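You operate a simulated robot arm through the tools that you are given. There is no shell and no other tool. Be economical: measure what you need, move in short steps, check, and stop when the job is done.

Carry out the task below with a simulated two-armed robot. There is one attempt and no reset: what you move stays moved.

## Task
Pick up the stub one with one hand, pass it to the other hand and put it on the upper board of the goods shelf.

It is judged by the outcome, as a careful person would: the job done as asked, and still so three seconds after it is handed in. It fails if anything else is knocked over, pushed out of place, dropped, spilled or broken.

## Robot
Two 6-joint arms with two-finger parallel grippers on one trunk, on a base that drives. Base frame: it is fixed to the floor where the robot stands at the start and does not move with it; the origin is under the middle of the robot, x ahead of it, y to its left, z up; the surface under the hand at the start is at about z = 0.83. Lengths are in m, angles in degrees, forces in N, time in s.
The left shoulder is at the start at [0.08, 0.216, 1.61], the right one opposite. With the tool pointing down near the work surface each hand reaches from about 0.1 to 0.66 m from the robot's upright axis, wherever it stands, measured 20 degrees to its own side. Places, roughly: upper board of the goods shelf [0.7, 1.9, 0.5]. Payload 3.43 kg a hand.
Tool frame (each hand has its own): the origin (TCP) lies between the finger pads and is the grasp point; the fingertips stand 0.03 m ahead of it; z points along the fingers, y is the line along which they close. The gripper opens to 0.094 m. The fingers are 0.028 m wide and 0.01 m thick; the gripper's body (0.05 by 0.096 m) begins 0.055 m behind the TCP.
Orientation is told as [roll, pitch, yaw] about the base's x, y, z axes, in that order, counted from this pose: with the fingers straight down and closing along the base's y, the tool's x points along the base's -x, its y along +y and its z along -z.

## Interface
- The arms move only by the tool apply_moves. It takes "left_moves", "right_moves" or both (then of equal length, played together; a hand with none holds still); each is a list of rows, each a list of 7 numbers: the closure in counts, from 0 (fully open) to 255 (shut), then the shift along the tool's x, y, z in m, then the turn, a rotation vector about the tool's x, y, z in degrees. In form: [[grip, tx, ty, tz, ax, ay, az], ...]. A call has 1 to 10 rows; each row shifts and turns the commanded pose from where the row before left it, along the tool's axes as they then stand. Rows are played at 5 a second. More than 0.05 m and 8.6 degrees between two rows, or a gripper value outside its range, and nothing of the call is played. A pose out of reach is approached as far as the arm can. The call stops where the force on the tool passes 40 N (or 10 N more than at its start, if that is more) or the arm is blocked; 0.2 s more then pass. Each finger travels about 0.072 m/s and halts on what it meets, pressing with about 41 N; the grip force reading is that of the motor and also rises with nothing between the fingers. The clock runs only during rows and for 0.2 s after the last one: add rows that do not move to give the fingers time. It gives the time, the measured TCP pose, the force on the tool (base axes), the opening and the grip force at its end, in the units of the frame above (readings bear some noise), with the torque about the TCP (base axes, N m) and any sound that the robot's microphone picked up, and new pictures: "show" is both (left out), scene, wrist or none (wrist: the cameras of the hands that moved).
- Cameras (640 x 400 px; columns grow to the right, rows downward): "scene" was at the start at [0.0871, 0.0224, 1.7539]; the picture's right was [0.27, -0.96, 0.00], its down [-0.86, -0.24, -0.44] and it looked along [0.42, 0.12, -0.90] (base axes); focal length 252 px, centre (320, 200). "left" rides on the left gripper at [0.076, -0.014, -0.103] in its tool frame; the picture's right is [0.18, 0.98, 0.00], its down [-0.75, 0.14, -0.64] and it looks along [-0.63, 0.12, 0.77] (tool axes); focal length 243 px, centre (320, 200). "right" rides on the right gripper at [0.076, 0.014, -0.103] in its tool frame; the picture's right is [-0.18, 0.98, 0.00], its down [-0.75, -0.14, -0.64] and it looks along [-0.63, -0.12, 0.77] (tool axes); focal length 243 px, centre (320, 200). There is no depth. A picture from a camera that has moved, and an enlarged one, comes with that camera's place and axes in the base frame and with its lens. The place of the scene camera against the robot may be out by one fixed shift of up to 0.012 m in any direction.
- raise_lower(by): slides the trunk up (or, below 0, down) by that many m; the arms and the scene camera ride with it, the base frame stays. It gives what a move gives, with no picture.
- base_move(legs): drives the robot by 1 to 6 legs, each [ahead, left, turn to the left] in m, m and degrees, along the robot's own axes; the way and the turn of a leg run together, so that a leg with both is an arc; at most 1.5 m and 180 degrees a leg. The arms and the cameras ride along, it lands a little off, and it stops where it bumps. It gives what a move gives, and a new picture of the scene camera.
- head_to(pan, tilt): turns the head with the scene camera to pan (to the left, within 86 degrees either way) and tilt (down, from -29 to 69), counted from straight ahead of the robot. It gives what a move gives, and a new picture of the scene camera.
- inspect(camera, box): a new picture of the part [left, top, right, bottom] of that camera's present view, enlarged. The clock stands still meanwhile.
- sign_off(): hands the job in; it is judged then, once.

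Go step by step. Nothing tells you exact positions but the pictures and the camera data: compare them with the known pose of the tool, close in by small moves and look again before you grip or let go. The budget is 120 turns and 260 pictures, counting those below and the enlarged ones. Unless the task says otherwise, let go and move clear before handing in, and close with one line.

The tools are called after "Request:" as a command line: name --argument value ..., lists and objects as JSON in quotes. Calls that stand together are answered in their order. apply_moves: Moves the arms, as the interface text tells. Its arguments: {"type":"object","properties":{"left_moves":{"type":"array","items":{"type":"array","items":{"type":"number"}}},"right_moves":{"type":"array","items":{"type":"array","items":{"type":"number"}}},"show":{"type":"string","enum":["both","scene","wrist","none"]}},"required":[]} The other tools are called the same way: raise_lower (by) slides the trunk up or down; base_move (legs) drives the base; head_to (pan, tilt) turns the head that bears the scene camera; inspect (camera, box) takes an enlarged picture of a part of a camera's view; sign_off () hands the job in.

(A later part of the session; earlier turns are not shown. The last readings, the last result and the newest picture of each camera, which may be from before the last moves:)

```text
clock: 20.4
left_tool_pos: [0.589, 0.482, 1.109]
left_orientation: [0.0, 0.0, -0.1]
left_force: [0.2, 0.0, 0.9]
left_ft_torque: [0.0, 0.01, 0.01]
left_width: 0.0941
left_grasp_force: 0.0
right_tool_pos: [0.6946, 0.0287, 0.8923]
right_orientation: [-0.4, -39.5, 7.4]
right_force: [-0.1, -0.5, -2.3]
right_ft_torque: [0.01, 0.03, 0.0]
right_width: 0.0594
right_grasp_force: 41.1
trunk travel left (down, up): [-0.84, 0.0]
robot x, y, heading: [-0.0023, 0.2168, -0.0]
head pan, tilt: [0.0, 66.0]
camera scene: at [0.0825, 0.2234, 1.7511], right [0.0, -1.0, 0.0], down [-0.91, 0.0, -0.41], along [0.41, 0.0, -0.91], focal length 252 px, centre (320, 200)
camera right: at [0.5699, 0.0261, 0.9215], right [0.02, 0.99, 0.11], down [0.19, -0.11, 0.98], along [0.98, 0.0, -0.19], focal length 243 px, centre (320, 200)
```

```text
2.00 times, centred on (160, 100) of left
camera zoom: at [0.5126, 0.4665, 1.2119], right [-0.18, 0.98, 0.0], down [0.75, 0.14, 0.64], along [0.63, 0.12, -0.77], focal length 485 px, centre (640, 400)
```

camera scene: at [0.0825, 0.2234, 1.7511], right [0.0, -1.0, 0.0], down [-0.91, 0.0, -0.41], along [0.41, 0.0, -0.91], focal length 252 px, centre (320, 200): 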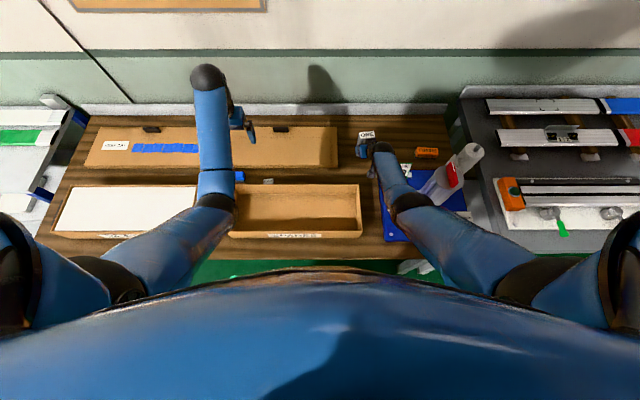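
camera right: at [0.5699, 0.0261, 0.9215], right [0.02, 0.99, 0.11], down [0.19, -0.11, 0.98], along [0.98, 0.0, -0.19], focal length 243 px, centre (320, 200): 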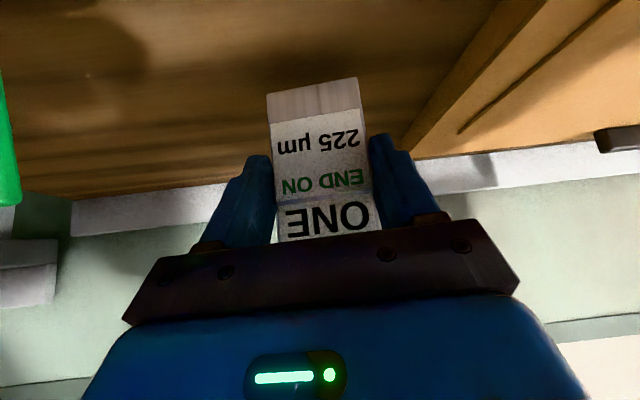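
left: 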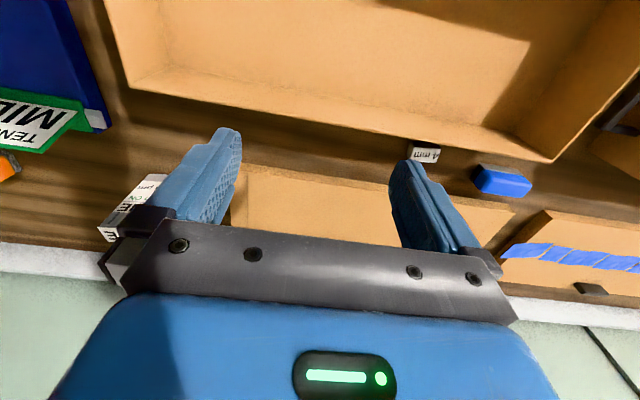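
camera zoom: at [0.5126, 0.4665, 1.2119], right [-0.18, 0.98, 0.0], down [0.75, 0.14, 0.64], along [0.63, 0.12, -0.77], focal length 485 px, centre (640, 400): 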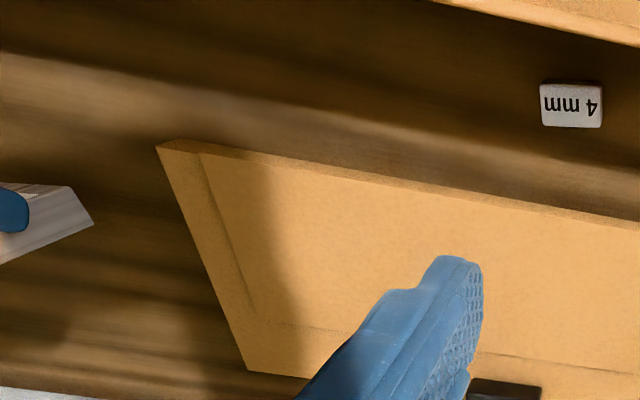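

The stub is held without slipping (about 0.2 kg). I raise it to z ≈ 1.05 and back the base into open space for the hand-over.

Request:
apply_moves --right_moves '[[255, -0.0241, 0, -0.0287, 0, 0, 0], [255, -0.0241, 0, -0.0287, 0, 0, 0], [255, -0.0241, 0, -0.0287, 0, 0, 0], [255, -0.0241, 0, -0.0287, 0, 0, 0], [255, 0, 0, 0, 0, 0, 0]]' --show "none"

Request:
base_move --legs '[[-0.35, 0, 0]]'

Request:
inspect --camera "right" --box '[0, 0, 640, 400]'

Request:
inspect --camera "left" --box '[0, 0, 640, 400]'

```text
clock: 21.6
left_tool_pos: [0.5885, 0.4808, 1.1084]
left_orientation: [-0.1, 0.0, -0.2]
left_force: [-0.4, -0.6, 0.8]
left_ft_torque: [-0.02, -0.02, -0.04]
left_width: 0.0939
left_grasp_force: 0.1
right_tool_pos: [0.6961, 0.0286, 1.0418]
right_orientation: [-0.3, -39.5, 7.5]
right_force: [0.2, 0.8, -1.4]
right_ft_torque: [-0.04, 0.05, -0.03]
right_width: 0.0595
right_grasp_force: 41.3
trunk travel left (down, up): [-0.84, 0.0]
robot x, y, heading: [-0.0023, 0.2174, -0.1]
head pan, tilt: [0.0, 66.0]
```

```text
clock: 23.9
left_tool_pos: [0.2437, 0.4811, 1.1063]
left_orientation: [-0.1, 0.1, 0.0]
left_force: [0.5, 0.3, 0.0]
left_ft_torque: [-0.01, 0.04, 0.0]
left_width: 0.094
left_grasp_force: 0.0
right_tool_pos: [0.3515, 0.0302, 1.0387]
right_orientation: [-0.3, -39.2, 7.6]
right_force: [-0.1, 0.1, -1.8]
right_ft_torque: [-0.05, 0.04, 0.0]
right_width: 0.0597
right_grasp_force: 40.8
trunk travel left (down, up): [-0.84, 0.0]
robot x, y, heading: [-0.3556, 0.2192, -0.1]
head pan, tilt: [0.0, 66.0]
camera scene: at [-0.2621, 0.2241, 1.7509], right [0.0, -1.0, 0.0], down [-0.92, 0.0, -0.4], along [0.4, 0.0, -0.92], focal length 252 px, centre (320, 200)
```

scene: 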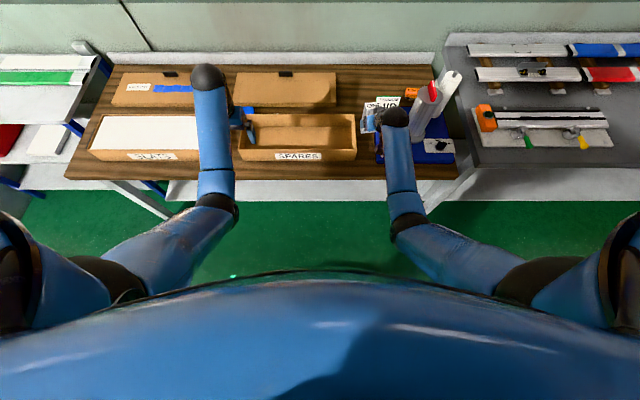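

```text
1.00 times, centred on (320, 200) of right (not enlarged: the box is as wide or as high as the picture)
camera zoom: at [0.2271, 0.028, 1.0697], right [0.02, 0.99, 0.11], down [0.19, -0.11, 0.97], along [0.98, 0.01, -0.19], focal length 243 px, centre (320, 200)
```

zoom: 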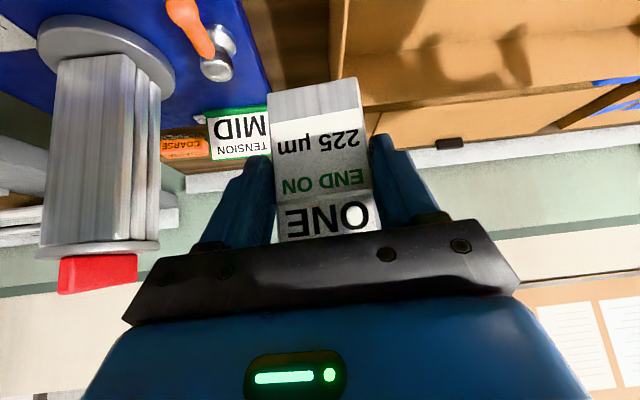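

```text
1.00 times, centred on (320, 200) of left (not enlarged: the box is as wide or as high as the picture)
camera zoom: at [0.1664, 0.468, 1.2107], right [-0.18, 0.98, 0.0], down [0.76, 0.14, 0.64], along [0.63, 0.12, -0.77], focal length 243 px, centre (320, 200)
```

zoom: 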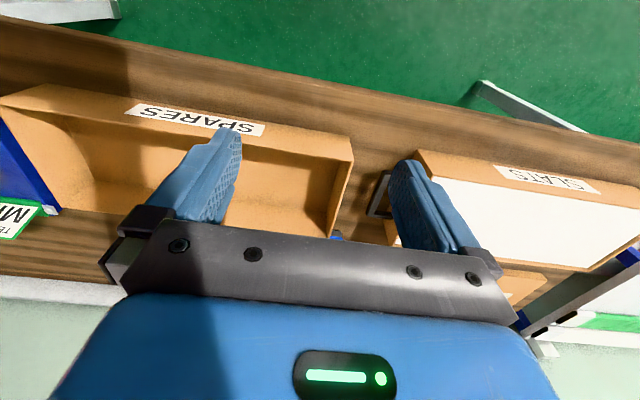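

The stub is held square. For the hand-over I back off the bench further, square up the right hand and bring the stub to mid-front of the robot at a lower height.

Request:
base_move --legs '[[-0.2, 0, 0]]'

Request:
apply_moves --right_moves '[[255, 0, 0, 0, 4.8, 0, 5.75], [255, 0.0268, 0.0315, -0.0018, 0, 0, 0], [255, 0.0268, 0.0315, -0.0018, 0, 0, 0], [255, 0.0268, 0.0315, -0.0018, 0, 0, 0], [255, 0.0268, 0.0315, -0.0018, 0, 0, 0], [255, 0.0268, 0.0315, -0.0018, 0, 0, 0], [255, 0.0268, 0.0315, -0.0018, 0, 0, 0], [255, 0, 0, 0, 0, 0, 0]]' --show "both"

Request:
inspect --camera "left" --box '[0, 0, 640, 400]'

```text
clock: 25.4
left_tool_pos: [0.0451, 0.4818, 1.1062]
left_orientation: [0.0, 0.2, -0.1]
left_force: [-0.1, 0.2, -0.7]
left_ft_torque: [0.02, 0.07, 0.0]
left_width: 0.0941
left_grasp_force: 0.1
right_tool_pos: [0.1534, 0.0302, 1.0393]
right_orientation: [-0.3, -39.3, 7.6]
right_force: [0.0, -0.2, -2.7]
right_ft_torque: [0.01, 0.1, 0.02]
right_width: 0.0595
right_grasp_force: 40.9
trunk travel left (down, up): [-0.84, 0.0]
robot x, y, heading: [-0.5502, 0.2198, -0.2]
head pan, tilt: [0.0, 66.0]
camera scene: at [-0.4587, 0.2241, 1.7507], right [0.0, -1.0, 0.0], down [-0.92, 0.0, -0.4], along [0.4, 0.0, -0.92], focal length 252 px, centre (320, 200)
```

scene: 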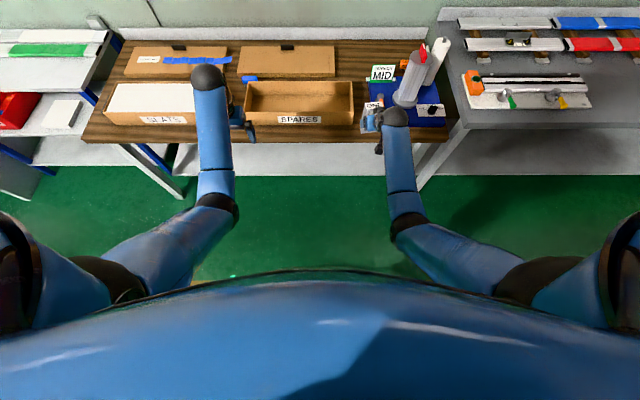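

```text
clock: 27.2
left_tool_pos: [0.0411, 0.4835, 1.1074]
left_orientation: [0.0, 0.0, -0.1]
left_force: [0.8, 0.4, -0.2]
left_ft_torque: [0.01, 0.02, -0.01]
left_width: 0.0941
left_grasp_force: 0.1
right_tool_pos: [0.0189, 0.2184, 0.9455]
right_orientation: [-0.5, -39.5, 0.0]
right_force: [0.5, -0.1, -3.1]
right_ft_torque: [-0.01, 0.07, -0.02]
right_width: 0.0595
right_grasp_force: 40.9
trunk travel left (down, up): [-0.84, 0.0]
robot x, y, heading: [-0.5542, 0.2192, -0.2]
head pan, tilt: [0.0, 66.0]
camera scene: at [-0.4651, 0.2242, 1.7512], right [0.0, -1.0, 0.0], down [-0.91, 0.0, -0.41], along [0.41, 0.0, -0.91], focal length 252 px, centre (320, 200)
camera right: at [-0.1039, 0.2323, 0.975], right [0.15, 0.98, 0.11], down [0.17, -0.14, 0.98], along [0.97, -0.12, -0.19], focal length 243 px, centre (320, 200)
```

scene: 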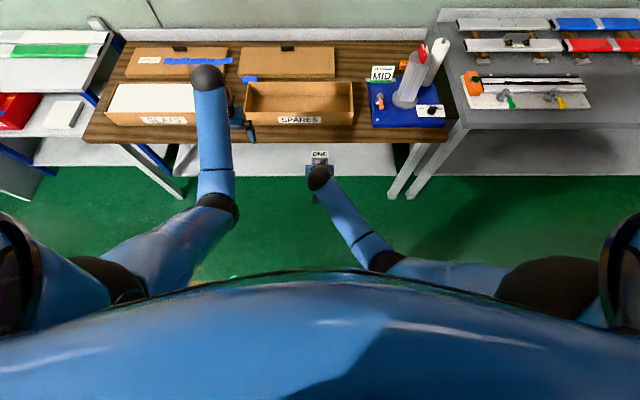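
right: 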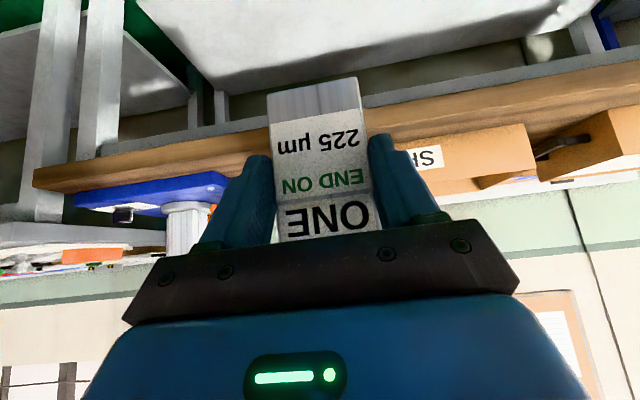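

```text
1.00 times, centred on (320, 200) of left (not enlarged: the box is as wide or as high as the picture)
camera zoom: at [-0.0348, 0.4674, 1.2122], right [-0.18, 0.98, 0.0], down [0.75, 0.14, 0.64], along [0.63, 0.12, -0.77], focal length 243 px, centre (320, 200)
```

zoom: 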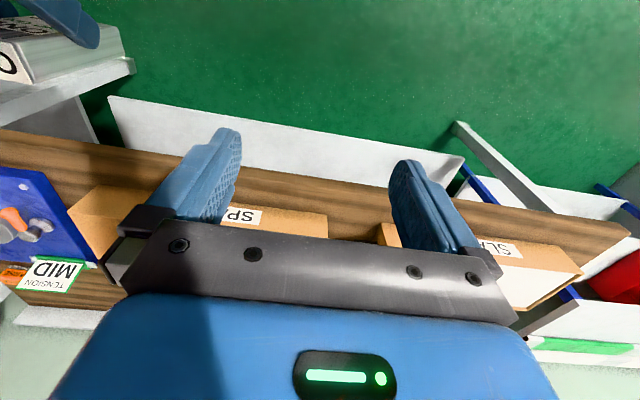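

The stub is at about [0.043, 0.218], top at z ≈ 1.0, upright. I bring the left hand over toward it at a clear height, halfway first.

Request:
apply_moves --left_moves '[[0, 0, -0.04, 0.004, 0, 0, 0], [0, 0, -0.04, 0.004, 0, 0, 0], [0, 0, -0.04, 0.004, 0, 0, 0], [0, 0, -0.04, 0.003, 0, 0, 0], [0, 0, 0, 0, 0, 0, 0]]' --show "both"

```text
clock: 28.4
left_tool_pos: [0.0399, 0.3224, 1.0923]
left_orientation: [0.0, 0.0, -0.1]
left_force: [-0.1, 0.1, -0.3]
left_ft_torque: [-0.02, 0.0, -0.01]
left_width: 0.0943
left_grasp_force: 0.1
right_tool_pos: [0.0187, 0.2177, 0.9461]
right_orientation: [-0.4, -39.5, 0.0]
right_force: [0.3, 0.2, -2.0]
right_ft_torque: [-0.02, 0.04, 0.0]
right_width: 0.059
right_grasp_force: 41.2
trunk travel left (down, up): [-0.84, 0.0]
robot x, y, heading: [-0.5506, 0.2205, -0.1]
head pan, tilt: [0.0, 66.0]
camera scene: at [-0.4652, 0.2242, 1.7512], right [0.0, -1.0, 0.0], down [-0.91, 0.0, -0.41], along [0.41, 0.0, -0.91], focal length 252 px, centre (320, 200)
camera left: at [-0.0362, 0.3079, 1.1967], right [-0.18, 0.98, 0.0], down [0.75, 0.14, 0.64], along [0.63, 0.12, -0.77], focal length 243 px, centre (320, 200)
```

scene: 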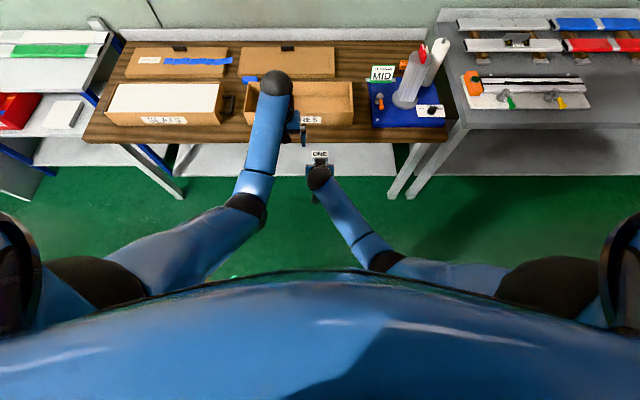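
left: 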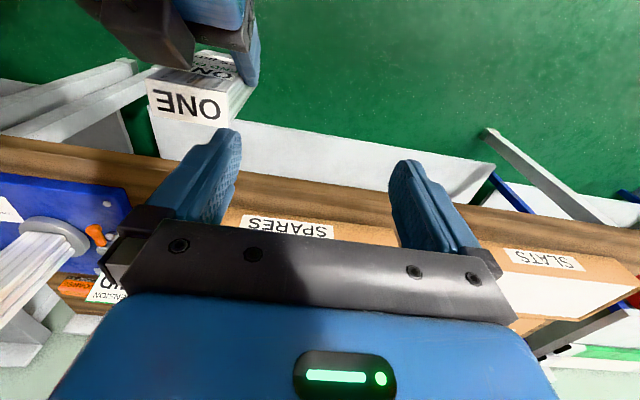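

The left wrist view puts the stub's top centre at [0.048, 0.220], unrotated. I move the left hand directly above it.

Request:
apply_moves --left_moves '[[0, -0.004, -0.035, 0.004, 0, 0, 0], [0, -0.004, -0.035, 0.004, 0, 0, 0], [0, -0.003, -0.033, 0.004, 0, 0, 0], [0, 0, 0, 0, 0, 0, 0]]' --show "both"

Request:
inspect --camera "scene" --box '[260, 80, 380, 220]'

```text
clock: 29.4
left_tool_pos: [0.0523, 0.2189, 1.0801]
left_orientation: [0.0, 0.1, -0.1]
left_force: [0.5, 0.5, -0.5]
left_ft_torque: [0.0, -0.01, -0.03]
left_width: 0.094
left_grasp_force: 0.0
right_tool_pos: [0.0177, 0.2187, 0.9461]
right_orientation: [-0.5, -39.5, 0.1]
right_force: [1.2, -0.9, -2.6]
right_ft_torque: [0.0, 0.02, 0.0]
right_width: 0.0596
right_grasp_force: 41.3
trunk travel left (down, up): [-0.84, 0.0]
robot x, y, heading: [-0.5545, 0.2155, -0.2]
head pan, tilt: [0.0, 66.0]
camera scene: at [-0.4651, 0.2249, 1.7512], right [0.0, -1.0, 0.0], down [-0.91, 0.0, -0.41], along [0.41, 0.0, -0.91], focal length 252 px, centre (320, 200)
camera left: at [-0.0243, 0.2043, 1.1848], right [-0.18, 0.98, 0.0], down [0.75, 0.14, 0.64], along [0.63, 0.12, -0.77], focal length 243 px, centre (320, 200)
```

scene: 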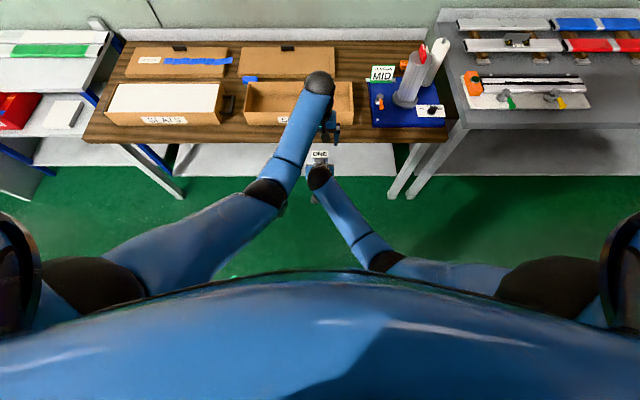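
left: 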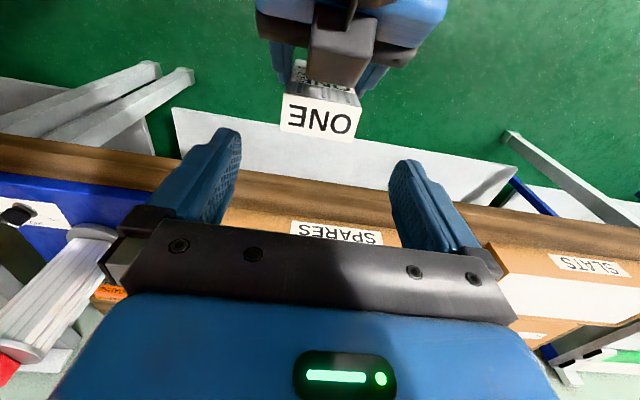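

```text
2.86 times, centred on (320, 150) of scene
camera zoom: at [-0.4651, 0.2249, 1.7512], right [0.0, -1.0, 0.0], down [-0.91, 0.0, -0.41], along [0.41, 0.0, -0.91], focal length 721 px, centre (320, 343)
```

zoom: 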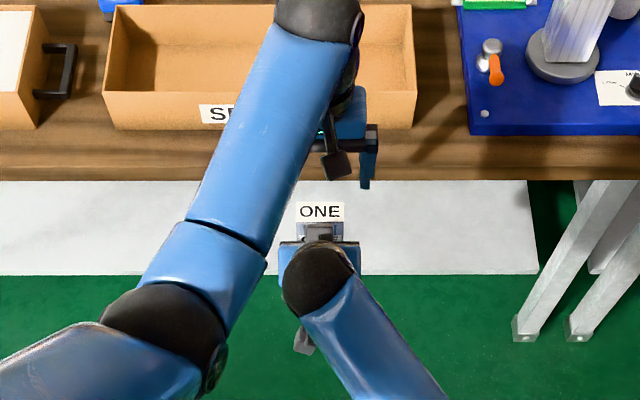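

The right gripper carries a block close to the stub, so the left hand's camera could touch it. I tilt the left hand 20° so that its wrist and camera lean away, then check.

Request:
apply_moves --left_moves '[[0, 0, 0, 0, 0, 7, 0], [0, 0, 0, 0, 0, 7, 0], [0, 0, 0, 0, 0, 6, 0], [0, 0, 0, 0, 0, 0, 0]]' --show "wrist"

Request:
inspect --camera "scene" --box '[280, 90, 370, 200]'

Request:
inspect --camera "left" --box '[220, 0, 460, 150]'

```text
clock: 30.4
left_tool_pos: [0.051, 0.2204, 1.0815]
left_orientation: [0.0, 20.0, -0.1]
left_force: [0.1, -0.1, -0.9]
left_ft_torque: [0.01, 0.03, 0.0]
left_width: 0.0942
left_grasp_force: 0.0
right_tool_pos: [0.0185, 0.2175, 0.9471]
right_orientation: [-0.3, -39.5, 0.1]
right_force: [0.3, -1.1, -1.5]
right_ft_torque: [-0.01, 0.07, 0.01]
right_width: 0.0595
right_grasp_force: 40.8
trunk travel left (down, up): [-0.84, 0.0]
robot x, y, heading: [-0.5545, 0.2214, -0.1]
head pan, tilt: [0.0, 66.0]
camera left: at [0.015, 0.2044, 1.2052], right [-0.17, 0.98, 0.06], down [0.93, 0.14, 0.35], along [0.33, 0.12, -0.94], focal length 243 px, centre (320, 200)
```

left: 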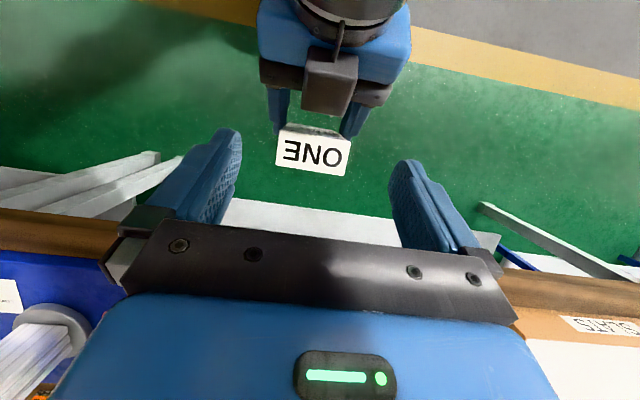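

```text
3.64 times, centred on (325, 145) of scene
camera zoom: at [-0.4654, 0.2242, 1.7512], right [0.0, -1.0, 0.0], down [-0.91, 0.0, -0.41], along [0.41, 0.0, -0.91], focal length 917 px, centre (302, 400)
```

zoom: 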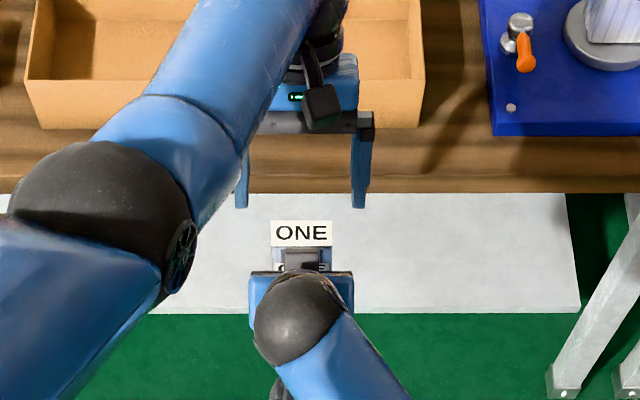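

```text
2.67 times, centred on (340, 75) of left
camera zoom: at [0.015, 0.2044, 1.2052], right [-0.17, 0.98, 0.06], down [0.93, 0.14, 0.35], along [0.33, 0.12, -0.94], focal length 647 px, centre (267, 533)
```

zoom: 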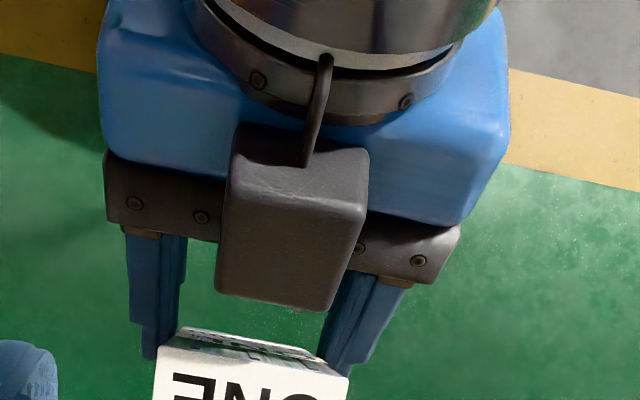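

The tilted left hand now clears the right gripper's parts, and the stub sits centred between its open fingers. I lower it onto the stub's upper part.

Request:
apply_moves --left_moves '[[0, -0.0075, 0, 0.0207, 0, 0, 0], [0, -0.0075, 0, 0.0207, 0, 0, 0], [0, -0.0075, 0, 0.0207, 0, 0, 0], [0, -0.0072, 0, 0.0198, 0, 0, 0], [0, 0, 0, 0, 0, 0, 0]]' --show "wrist"

Request:
inspect --camera "scene" --box '[280, 90, 370, 200]'

Request:
inspect --camera "right" --box '[160, 40, 480, 240]'

```text
clock: 31.6
left_tool_pos: [0.0318, 0.2282, 1.0051]
left_orientation: [0.0, 19.8, -0.1]
left_force: [3.0, -1.0, 3.5]
left_ft_torque: [-0.26, 0.01, 0.1]
left_width: 0.0942
left_grasp_force: 0.0
left hand out of reach, approached as far as the arm can: row 2, 3, 4
right_tool_pos: [0.0192, 0.2169, 0.9443]
right_orientation: [-0.4, -39.4, 0.0]
right_force: [-3.2, 0.0, -7.0]
right_ft_torque: [0.23, -0.12, -0.08]
right_width: 0.0594
right_grasp_force: 40.7
trunk travel left (down, up): [-0.84, 0.0]
robot x, y, heading: [-0.5553, 0.2222, -0.2]
head pan, tilt: [0.0, 66.0]
camera left: at [-0.0058, 0.2133, 1.1291], right [-0.17, 0.98, 0.06], down [0.93, 0.14, 0.35], along [0.33, 0.12, -0.94], focal length 243 px, centre (320, 200)
```

left: 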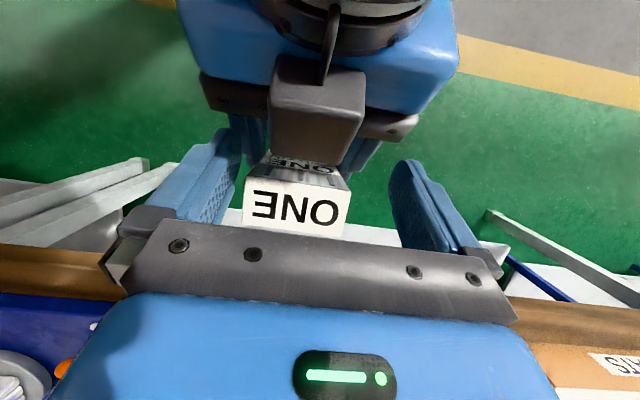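

```text
3.64 times, centred on (325, 145) of scene
camera zoom: at [-0.4646, 0.2239, 1.7512], right [0.0, -1.0, 0.0], down [-0.91, 0.0, -0.41], along [0.41, 0.0, -0.91], focal length 917 px, centre (302, 400)
```

zoom: 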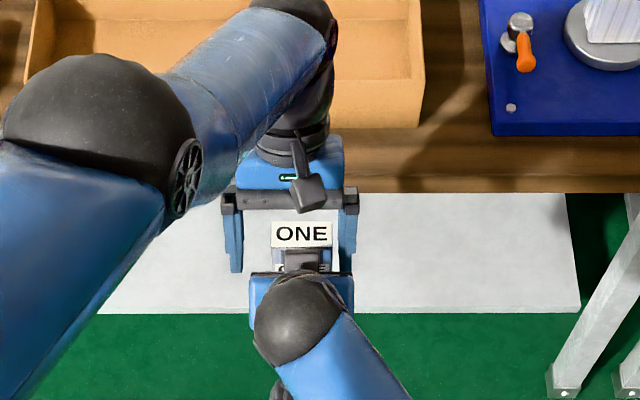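

```text
2.00 times, centred on (320, 140) of right
camera zoom: at [-0.1038, 0.2316, 0.9745], right [0.15, 0.98, 0.11], down [0.17, -0.14, 0.98], along [0.97, -0.12, -0.19], focal length 485 px, centre (320, 320)
```

zoom: 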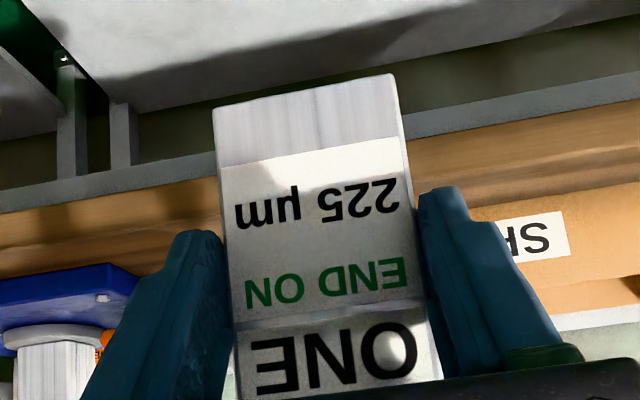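

The tilted left hand ran out of reach before arriving and lightly touched. I back it straight up again.

Request:
apply_moves --left_moves '[[0, 0.0072, 0, -0.0198, 0, 0, 0], [0, 0.0075, 0, -0.0207, 0, 0, 0], [0, 0.0075, 0, -0.0207, 0, 0, 0], [0, 0.0075, 0, -0.0207, 0, 0, 0], [0, 0, 0, 0, 0, 0, 0]]' --show "none"

Request:
inspect --camera "scene" --box '[280, 90, 370, 200]'

```text
clock: 32.8
left_tool_pos: [0.0589, 0.2168, 1.079]
left_orientation: [0.0, 20.1, -0.1]
left_force: [0.1, 0.3, 0.2]
left_ft_torque: [0.01, -0.01, -0.01]
left_width: 0.0939
left_grasp_force: 0.0
left hand out of reach, approached as far as the arm can: row 1, 2, 3, 4
right_tool_pos: [0.0193, 0.2189, 0.9458]
right_orientation: [-0.4, -39.5, -0.1]
right_force: [0.2, -0.4, -2.4]
right_ft_torque: [0.01, 0.02, 0.06]
right_width: 0.0596
right_grasp_force: 40.6
trunk travel left (down, up): [-0.84, 0.0]
robot x, y, heading: [-0.552, 0.2203, -0.1]
head pan, tilt: [0.0, 66.0]
```

```text
3.64 times, centred on (325, 145) of scene
camera zoom: at [-0.465, 0.2242, 1.7512], right [0.0, -1.0, 0.0], down [-0.91, 0.0, -0.41], along [0.41, 0.0, -0.91], focal length 917 px, centre (302, 400)
```

zoom: 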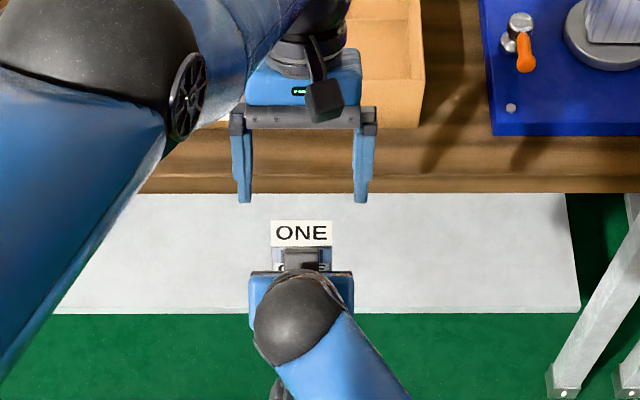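

The left elbow has swung up into a different posture. I bring the left hand back to vertical and see how the arm sits.

Request:
apply_moves --left_moves '[[0, 0, 0, 0, 0, -7, 0], [0, 0, 0, 0, 0, -7, 0], [0, 0, 0, 0, 0, -6, 0], [0, 0, 0, 0, 0, 0, 0]]' --show "both"

```text
clock: 33.8
left_tool_pos: [0.1166, 0.1945, 1.0548]
left_orientation: [0.1, 0.0, -0.2]
left_force: [0.2, -0.5, -0.2]
left_ft_torque: [-0.03, -0.02, -0.03]
left_width: 0.094
left_grasp_force: 0.0
left hand out of reach, approached as far as the arm can: row 1, 2, 3
right_tool_pos: [0.0199, 0.2188, 0.9454]
right_orientation: [-0.4, -39.5, 0.1]
right_force: [-0.7, -0.7, -2.4]
right_ft_torque: [-0.02, 0.04, 0.01]
right_width: 0.0594
right_grasp_force: 40.9
trunk travel left (down, up): [-0.84, 0.0]
robot x, y, heading: [-0.5511, 0.2174, 0.1]
head pan, tilt: [0.0, 66.0]
camera scene: at [-0.465, 0.2243, 1.7512], right [0.0, -1.0, 0.0], down [-0.91, 0.0, -0.41], along [0.41, 0.0, -0.91], focal length 252 px, centre (320, 200)
camera left: at [0.0403, 0.1798, 1.1596], right [-0.18, 0.98, 0.0], down [0.75, 0.14, 0.64], along [0.63, 0.12, -0.77], focal length 243 px, centre (320, 200)
```

scene: 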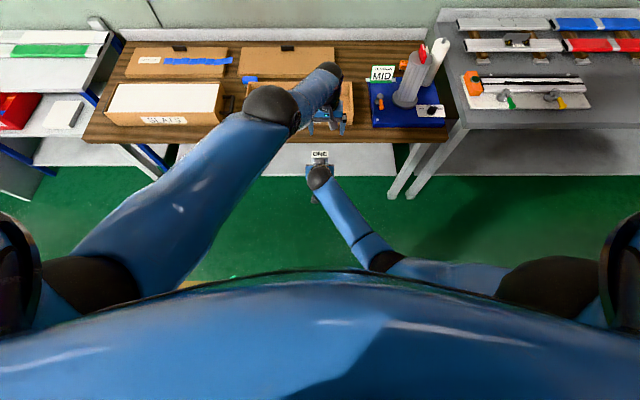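
left: 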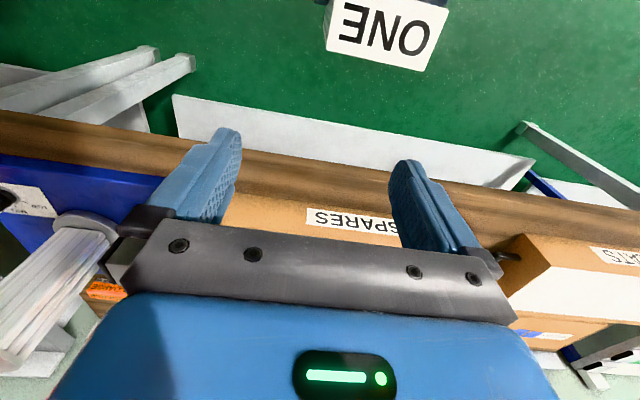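

The left arm flipped to an elbow-up branch that cannot reach here. I take the hand out sideways, away from the stub, and back towards its starting posture.

Request:
apply_moves --left_moves '[[0, 0, 0.045, 0, 0, 0, 0], [0, 0, 0.045, 0, 0, 0, 0], [0, 0, 0.045, 0, 0, 0, 0], [0, 0, 0.045, 0, 0, 0, 0], [0, 0, 0.045, 0, 0, 0, 0], [0, 0.03, 0.01, 0.03, 0, 0, 0], [0, 0.03, 0, 0.03, 0, 0, 0], [0, 0.03, 0, 0.03, 0, 0, 0], [0, 0, 0, 0.03, 0, 0, 0], [0, 0, 0, 0, 0, 0, 0]]' --show "scene"

```text
clock: 36.0
left_tool_pos: [0.0874, 0.4212, 0.9091]
left_orientation: [0.1, -0.2, -0.1]
left_force: [0.6, -0.1, 0.5]
left_ft_torque: [0.0, 0.04, 0.03]
left_width: 0.0942
left_grasp_force: 0.0
left hand out of reach, approached as far as the arm can: row 1, 2, 3, 4, 5, 6, 7, 8, 9
right_tool_pos: [0.0193, 0.217, 0.9449]
right_orientation: [-0.4, -39.6, 0.1]
right_force: [-0.3, 0.2, -2.1]
right_ft_torque: [-0.03, 0.04, 0.02]
right_width: 0.0595
right_grasp_force: 41.5
trunk travel left (down, up): [-0.84, 0.0]
robot x, y, heading: [-0.5556, 0.2217, -0.2]
head pan, tilt: [0.0, 66.0]
camera scene: at [-0.4652, 0.224, 1.7512], right [0.0, -1.0, 0.0], down [-0.91, 0.0, -0.41], along [0.41, 0.0, -0.91], focal length 252 px, centre (320, 200)
```

scene: 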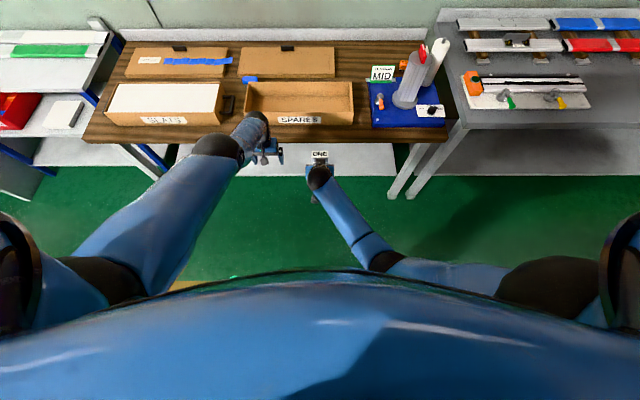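

The left arm in this elbow-up posture works lower and farther out, so a lower hand-over may suit it. I find a feasible left pose there.

Request:
apply_moves --left_moves '[[0, -0.04, 0, 0.03, 0, 0, 0], [0, -0.04, 0, 0.03, 0, 0, 0], [0, -0.04, 0, 0.03, 0, 0, 0], [0, 0, 0, 0, 0, 0, 0]]' --show "none"

```text
clock: 37.0
left_tool_pos: [0.0879, 0.4223, 0.9091]
left_orientation: [0.0, 0.0, -0.1]
left_force: [0.3, 0.0, -0.1]
left_ft_torque: [-0.03, -0.01, 0.06]
left_width: 0.0939
left_grasp_force: 0.0
left hand out of reach, approached as far as the arm can: row 1, 2, 3
right_tool_pos: [0.02, 0.2181, 0.9455]
right_orientation: [-0.4, -39.6, 0.0]
right_force: [-0.8, -0.8, -2.7]
right_ft_torque: [-0.01, 0.02, 0.0]
right_width: 0.0594
right_grasp_force: 41.2
trunk travel left (down, up): [-0.84, 0.0]
robot x, y, heading: [-0.5512, 0.2218, -0.2]
head pan, tilt: [0.0, 66.0]
```

It seems to sit at its outer reach limit. I pull it inward and up toward the starting pose and watch the elbow.

Request:
apply_moves --left_moves '[[0, 0.03, 0, -0.01, 0, 0, 0], [0, 0.03, 0, -0.01, 0, 0, 0], [0, 0.03, 0, -0.01, 0, 0, 0], [0, 0.03, 0, -0.01, 0, 0, 0], [0, 0, 0, 0, 0, 0, 0]]' --show "scene"

```text
clock: 38.2
left_tool_pos: [0.0676, 0.4196, 0.8861]
left_orientation: [0.1, 0.1, -0.2]
left_force: [0.5, 0.0, -0.8]
left_ft_torque: [-0.05, -0.01, -0.01]
left_width: 0.0942
left_grasp_force: 0.1
left hand out of reach, approached as far as the arm can: row 1, 2, 3, 4
right_tool_pos: [0.0209, 0.2181, 0.9455]
right_orientation: [-0.4, -39.6, 0.0]
right_force: [-0.1, 0.5, -1.8]
right_ft_torque: [0.0, 0.05, 0.0]
right_width: 0.0594
right_grasp_force: 41.0
trunk travel left (down, up): [-0.84, 0.0]
robot x, y, heading: [-0.5547, 0.2187, -0.1]
head pan, tilt: [0.0, 66.0]
camera scene: at [-0.465, 0.2242, 1.7512], right [0.0, -1.0, 0.0], down [-0.91, 0.0, -0.41], along [0.41, 0.0, -0.91], focal length 252 px, centre (320, 200)
```

scene: 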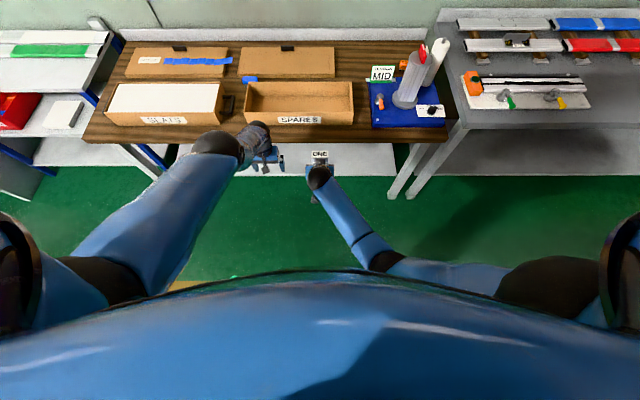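

I try tilting the left hand's fingers forward while drawing it in, which the arms tolerate better up here.

Request:
apply_moves --left_moves '[[0, 0, 0, 0, 0, -8, 0], [0, 0, 0, 0, 0, -8, 0], [0, 0, 0, 0, 0, -8, 0], [0, 0, 0, 0, 0, -8, 0], [0, 0, 0, 0, 0, -8, 0], [0, 0, 0, 0, 0, 0, 0]]' --show "scene"

```text
clock: 39.6
left_tool_pos: [0.1161, 0.4171, 0.8454]
left_orientation: [-0.1, -40.1, -0.1]
left_force: [-0.4, 0.3, -0.3]
left_ft_torque: [-0.02, 0.01, 0.0]
left_width: 0.0942
left_grasp_force: 0.0
left hand out of reach, approached as far as the arm can: row 1, 2, 3, 4, 5
right_tool_pos: [0.0196, 0.2169, 0.9469]
right_orientation: [-0.3, -39.5, 0.0]
right_force: [0.6, -0.2, -1.1]
right_ft_torque: [0.01, 0.02, 0.04]
right_width: 0.0595
right_grasp_force: 40.8
trunk travel left (down, up): [-0.84, 0.0]
robot x, y, heading: [-0.5533, 0.2182, -0.1]
head pan, tilt: [0.0, 66.0]
camera scene: at [-0.4651, 0.2243, 1.7512], right [0.0, -1.0, 0.0], down [-0.91, 0.0, -0.41], along [0.41, 0.0, -0.91], focal length 252 px, centre (320, 200)
```

scene: 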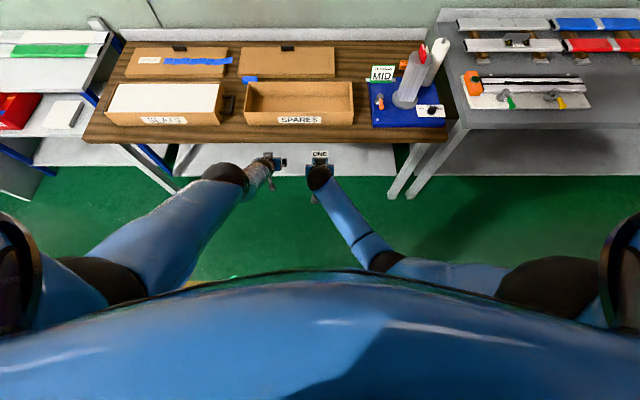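

In this branch forward tilt is worse, so I want to flip the elbow back through a stretched pose. I first back the base away from the bench to have free room.

Request:
base_move --legs '[[-0.25, 0, 0]]'

Request:
apply_moves --left_moves '[[0, -0.035, 0, 0.02, 0, 0, 0], [0, -0.035, 0, 0.02, 0, 0, 0], [0, -0.035, 0, 0.02, 0, 0, 0], [0, -0.035, 0, 0.02, 0, 0, 0], [0, -0.035, 0, 0.02, 0, 0, 0], [0, -0.035, 0, 0.02, 0, 0, 0], [0, 0, 0, 0, 0, 0, 0]]' --show "scene"

```text
clock: 41.5
left_tool_pos: [-0.1294, 0.4175, 0.8417]
left_orientation: [0.0, -39.9, -0.2]
left_force: [-0.5, 0.1, -0.5]
left_ft_torque: [0.01, 0.04, 0.05]
left_width: 0.0941
left_grasp_force: 0.0
right_tool_pos: [-0.2239, 0.2173, 0.9431]
right_orientation: [-0.3, -39.3, 0.0]
right_force: [0.8, -0.4, -1.5]
right_ft_torque: [0.0, 0.04, -0.01]
right_width: 0.0592
right_grasp_force: 41.0
trunk travel left (down, up): [-0.84, 0.0]
robot x, y, heading: [-0.8034, 0.2221, -0.2]
head pan, tilt: [0.0, 66.0]
camera scene: at [-0.7071, 0.225, 1.7507], right [0.0, -1.0, 0.0], down [-0.92, 0.0, -0.4], along [0.4, 0.0, -0.92], focal length 252 px, centre (320, 200)
```

scene: 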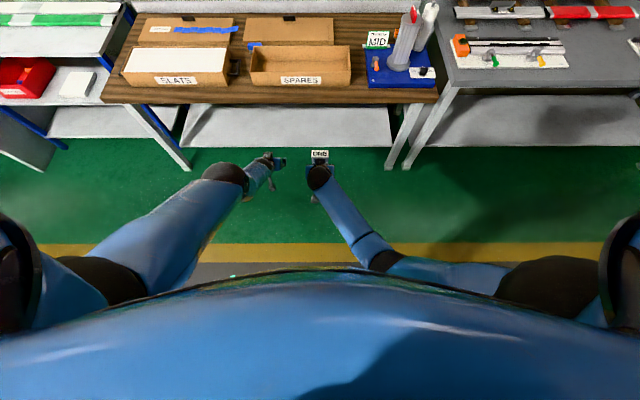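

```text
clock: 43.1
left_tool_pos: [-0.0209, 0.4037, 0.9731]
left_orientation: [-0.1, -40.1, -0.3]
left_force: [-0.8, -0.3, 0.1]
left_ft_torque: [0.02, -0.03, -0.01]
left_width: 0.0939
left_grasp_force: 0.1
left hand out of reach, approached as far as the arm can: row 1, 2, 3, 4, 5, 6
right_tool_pos: [-0.2285, 0.2172, 0.9465]
right_orientation: [-0.4, -39.6, 0.0]
right_force: [0.4, 0.4, -1.2]
right_ft_torque: [0.01, 0.05, 0.03]
right_width: 0.0595
right_grasp_force: 40.8
trunk travel left (down, up): [-0.84, 0.0]
robot x, y, heading: [-0.8007, 0.2172, -0.2]
head pan, tilt: [0.0, 66.0]
camera scene: at [-0.7143, 0.2251, 1.7513], right [0.0, -1.0, 0.0], down [-0.91, 0.0, -0.41], along [0.41, 0.0, -0.91], focal length 252 px, centre (320, 200)
```

scene: 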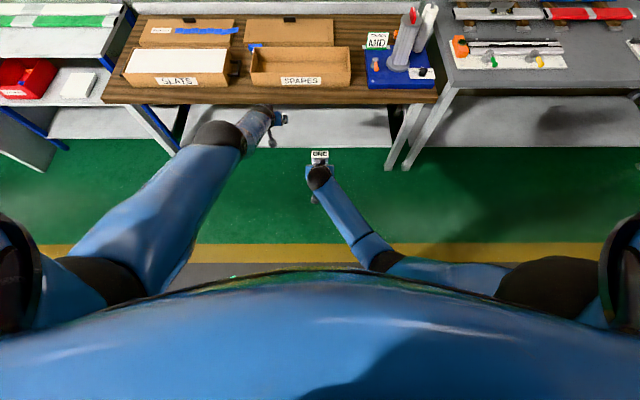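

Still stretching. I extend further forward so the elbow passes straight.

Request:
apply_moves --left_moves '[[0, -0.038, 0, 0.032, 0, 0, 0], [0, -0.038, 0, 0.032, 0, 0, 0], [0, -0.038, 0, 0.032, 0, 0, 0], [0, -0.038, 0, 0.032, 0, 0, 0], [0, 0, 0, 0, 0, 0, 0]]' --show "scene"

```text
clock: 44.3
left_tool_pos: [0.0207, 0.4024, 1.0407]
left_orientation: [0.0, -40.0, -0.2]
left_force: [-0.3, 0.6, -0.4]
left_ft_torque: [0.01, 0.0, 0.04]
left_width: 0.0937
left_grasp_force: 0.0
left hand out of reach, approached as far as the arm can: row 1, 2, 3, 4
right_tool_pos: [-0.2285, 0.2185, 0.9462]
right_orientation: [-0.4, -39.5, 0.1]
right_force: [-0.1, 1.2, -1.5]
right_ft_torque: [0.0, 0.05, 0.01]
right_width: 0.0596
right_grasp_force: 41.0
trunk travel left (down, up): [-0.84, 0.0]
robot x, y, heading: [-0.7993, 0.2204, 0.1]
head pan, tilt: [0.0, 66.0]
camera scene: at [-0.7129, 0.2248, 1.7512], right [0.0, -1.0, 0.0], down [-0.91, 0.0, -0.41], along [0.41, 0.0, -0.91], focal length 252 px, centre (320, 200)
```

scene: 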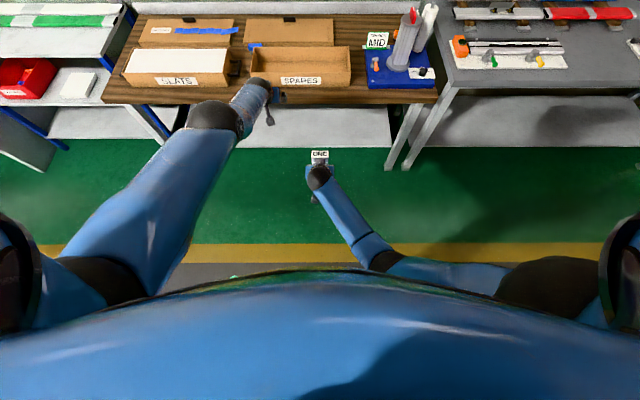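

I keep stretching forward and upward.

Request:
apply_moves --left_moves '[[0, -0.045, 0, -0.01, 0, 0, 0], [0, -0.045, 0, -0.01, 0, 0, 0], [0, -0.045, 0, -0.01, 0, 0, 0], [0, -0.045, 0, -0.01, 0, 0, 0], [0, -0.045, 0, -0.01, 0, 0, 0], [0, 0, 0, 0, 0, 0, 0]]' --show "scene"

```text
clock: 45.7
left_tool_pos: [0.0862, 0.4025, 1.2416]
left_orientation: [0.0, -40.1, -0.3]
left_force: [-0.3, 0.2, -0.4]
left_ft_torque: [-0.02, 0.0, 0.0]
left_width: 0.0943
left_grasp_force: 0.2
left hand out of reach, approached as far as the arm can: row 1, 2, 3, 4, 5
right_tool_pos: [-0.2284, 0.2176, 0.9451]
right_orientation: [-0.4, -39.5, 0.0]
right_force: [-0.3, 0.8, -1.7]
right_ft_torque: [-0.01, 0.06, 0.01]
right_width: 0.0594
right_grasp_force: 41.0
trunk travel left (down, up): [-0.84, 0.0]
robot x, y, heading: [-0.7982, 0.2159, -0.0]
head pan, tilt: [0.0, 66.0]
camera scene: at [-0.7131, 0.2247, 1.7512], right [0.0, -1.0, 0.0], down [-0.91, 0.0, -0.41], along [0.41, 0.0, -0.91], focal length 252 px, centre (320, 200)
```

scene: 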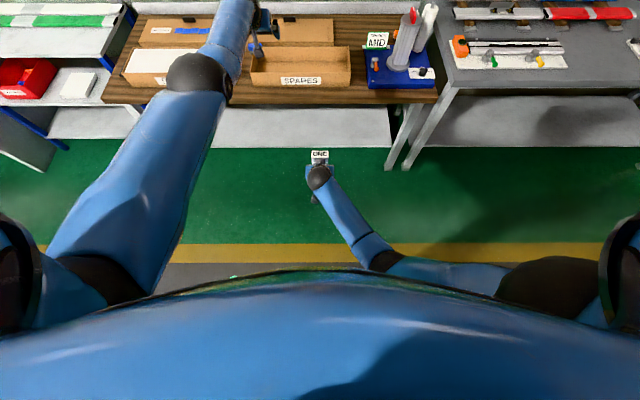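

The arm is now straight. I draw the hand back and down and see which way the elbow folds.

Request:
apply_moves --left_moves '[[0, 0.045, 0, -0.01, 0, 0, 0], [0, 0.045, 0, -0.01, 0, 0, 0], [0, 0.045, 0, -0.01, 0, 0, 0], [0, 0.045, 0, -0.01, 0, 0, 0], [0, 0.045, 0, -0.01, 0, 0, 0], [0, 0.045, 0, -0.01, 0, 0, 0], [0, 0, 0, 0, 0, 0, 0]]' --show "scene"

```text
clock: 47.3
left_tool_pos: [-0.1606, 0.4041, 1.1153]
left_orientation: [0.0, -40.1, -0.2]
left_force: [0.0, 0.1, -0.6]
left_ft_torque: [-0.01, 0.01, 0.01]
left_width: 0.094
left_grasp_force: 0.0
right_tool_pos: [-0.2292, 0.2176, 0.9455]
right_orientation: [-0.4, -39.6, 0.0]
right_force: [-0.6, 0.2, -1.5]
right_ft_torque: [-0.03, 0.08, 0.02]
right_width: 0.0594
right_grasp_force: 40.9
trunk travel left (down, up): [-0.84, 0.0]
robot x, y, heading: [-0.8014, 0.2229, -0.3]
head pan, tilt: [0.0, 66.0]
camera scene: at [-0.7128, 0.2247, 1.7512], right [0.0, -1.0, 0.0], down [-0.91, 0.0, -0.41], along [0.41, 0.0, -0.91], focal length 252 px, centre (320, 200)
```

scene: 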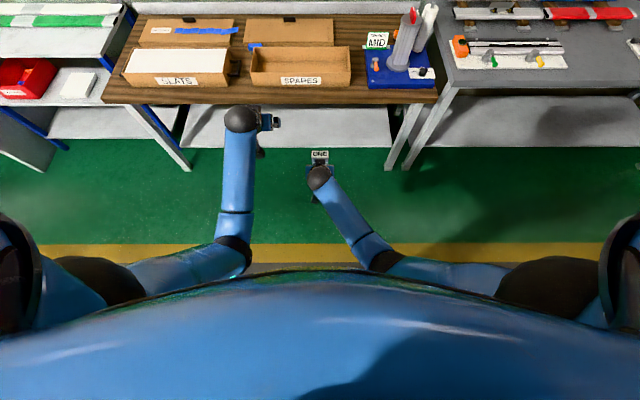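

The left elbow is back to its normal posture. I bring the stub slightly closer and lower with the right hand, and set the left hand beside it, tilted 10° back.

Request:
apply_moves --left_moves '[[0, 0.0402, 0, 0.0033, 0, 0, 0], [0, 0.0402, 0, 0.0033, 0, 0, 0], [0, 0.0402, 0, 0.0033, 0, 0, 0], [0, 0, 0, 0, 0, 8.4, 0], [0, 0, 0, 0, 0, 8.4, 0], [0, 0, 0, 0, 0, 8.4, 0], [0, 0, 0, 0, 0, 8.4, 0], [0, 0, 0, 0, 0, 8.4, 0], [0, 0, 0, 0, 0, 8, 0], [0, 0, 0, 0, 0, 0, 0]]' --right_moves '[[255, 0.0352, 0, 0.0034, 0, 0, 0], [255, 0.0352, 0, 0.0034, 0, 0, 0], [255, 0, 0, 0, 0, 0, 0], [255, 0, 0, 0, 0, 0, 0], [255, 0, 0, 0, 0, 0, 0], [255, 0, 0, 0, 0, 0, 0], [255, 0, 0, 0, 0, 0, 0], [255, 0, 0, 0, 0, 0, 0], [255, 0, 0, 0, 0, 0, 0], [255, 0, 0, 0, 0, 0, 0]]' --show "both"

```text
clock: 49.5
left_tool_pos: [-0.246, 0.4054, 1.0294]
left_orientation: [0.0, 10.0, -0.1]
left_force: [-0.6, -0.1, -0.2]
left_ft_torque: [0.04, 0.01, -0.02]
left_width: 0.0942
left_grasp_force: 0.0
right_tool_pos: [-0.2786, 0.2171, 0.8956]
right_orientation: [-0.4, -39.6, 0.0]
right_force: [-0.9, 0.2, -2.1]
right_ft_torque: [0.01, 0.07, 0.02]
right_width: 0.0595
right_grasp_force: 40.8
trunk travel left (down, up): [-0.84, 0.0]
robot x, y, heading: [-0.8039, 0.2218, -0.1]
head pan, tilt: [0.0, 66.0]
camera scene: at [-0.7136, 0.225, 1.7512], right [0.0, -1.0, 0.0], down [-0.91, 0.0, -0.41], along [0.41, 0.0, -0.91], focal length 252 px, centre (320, 200)
camera right: at [-0.4021, 0.232, 0.9253], right [0.15, 0.98, 0.11], down [0.17, -0.14, 0.98], along [0.97, -0.12, -0.19], focal length 243 px, centre (320, 200)
camera left: at [-0.3032, 0.3904, 1.1453], right [-0.18, 0.98, 0.03], down [0.85, 0.14, 0.5], along [0.49, 0.12, -0.86], focal length 243 px, centre (320, 200)
```

scene: 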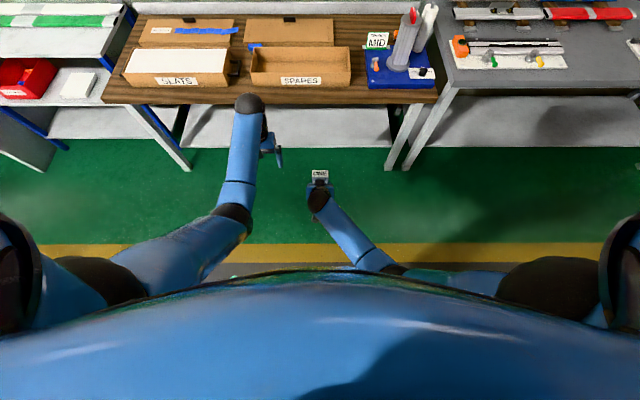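
right: 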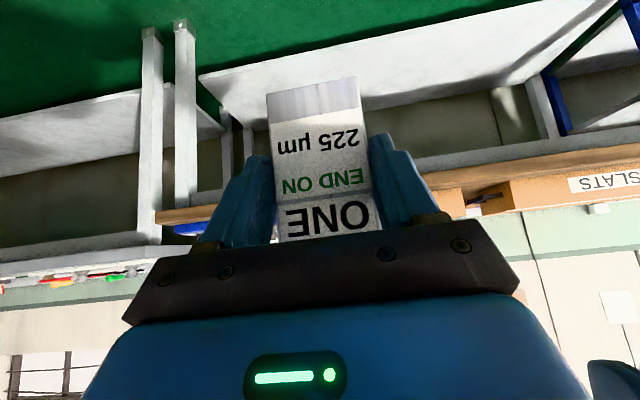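
left: 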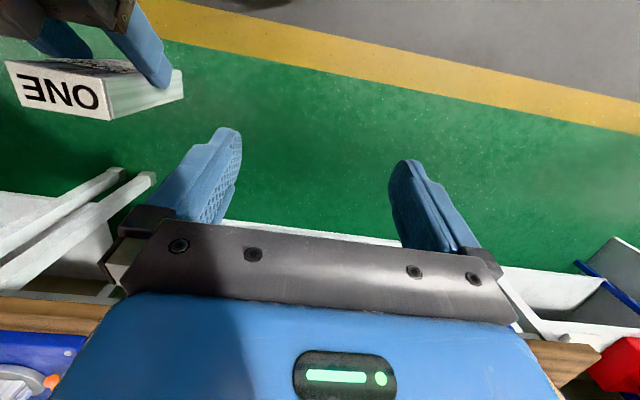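

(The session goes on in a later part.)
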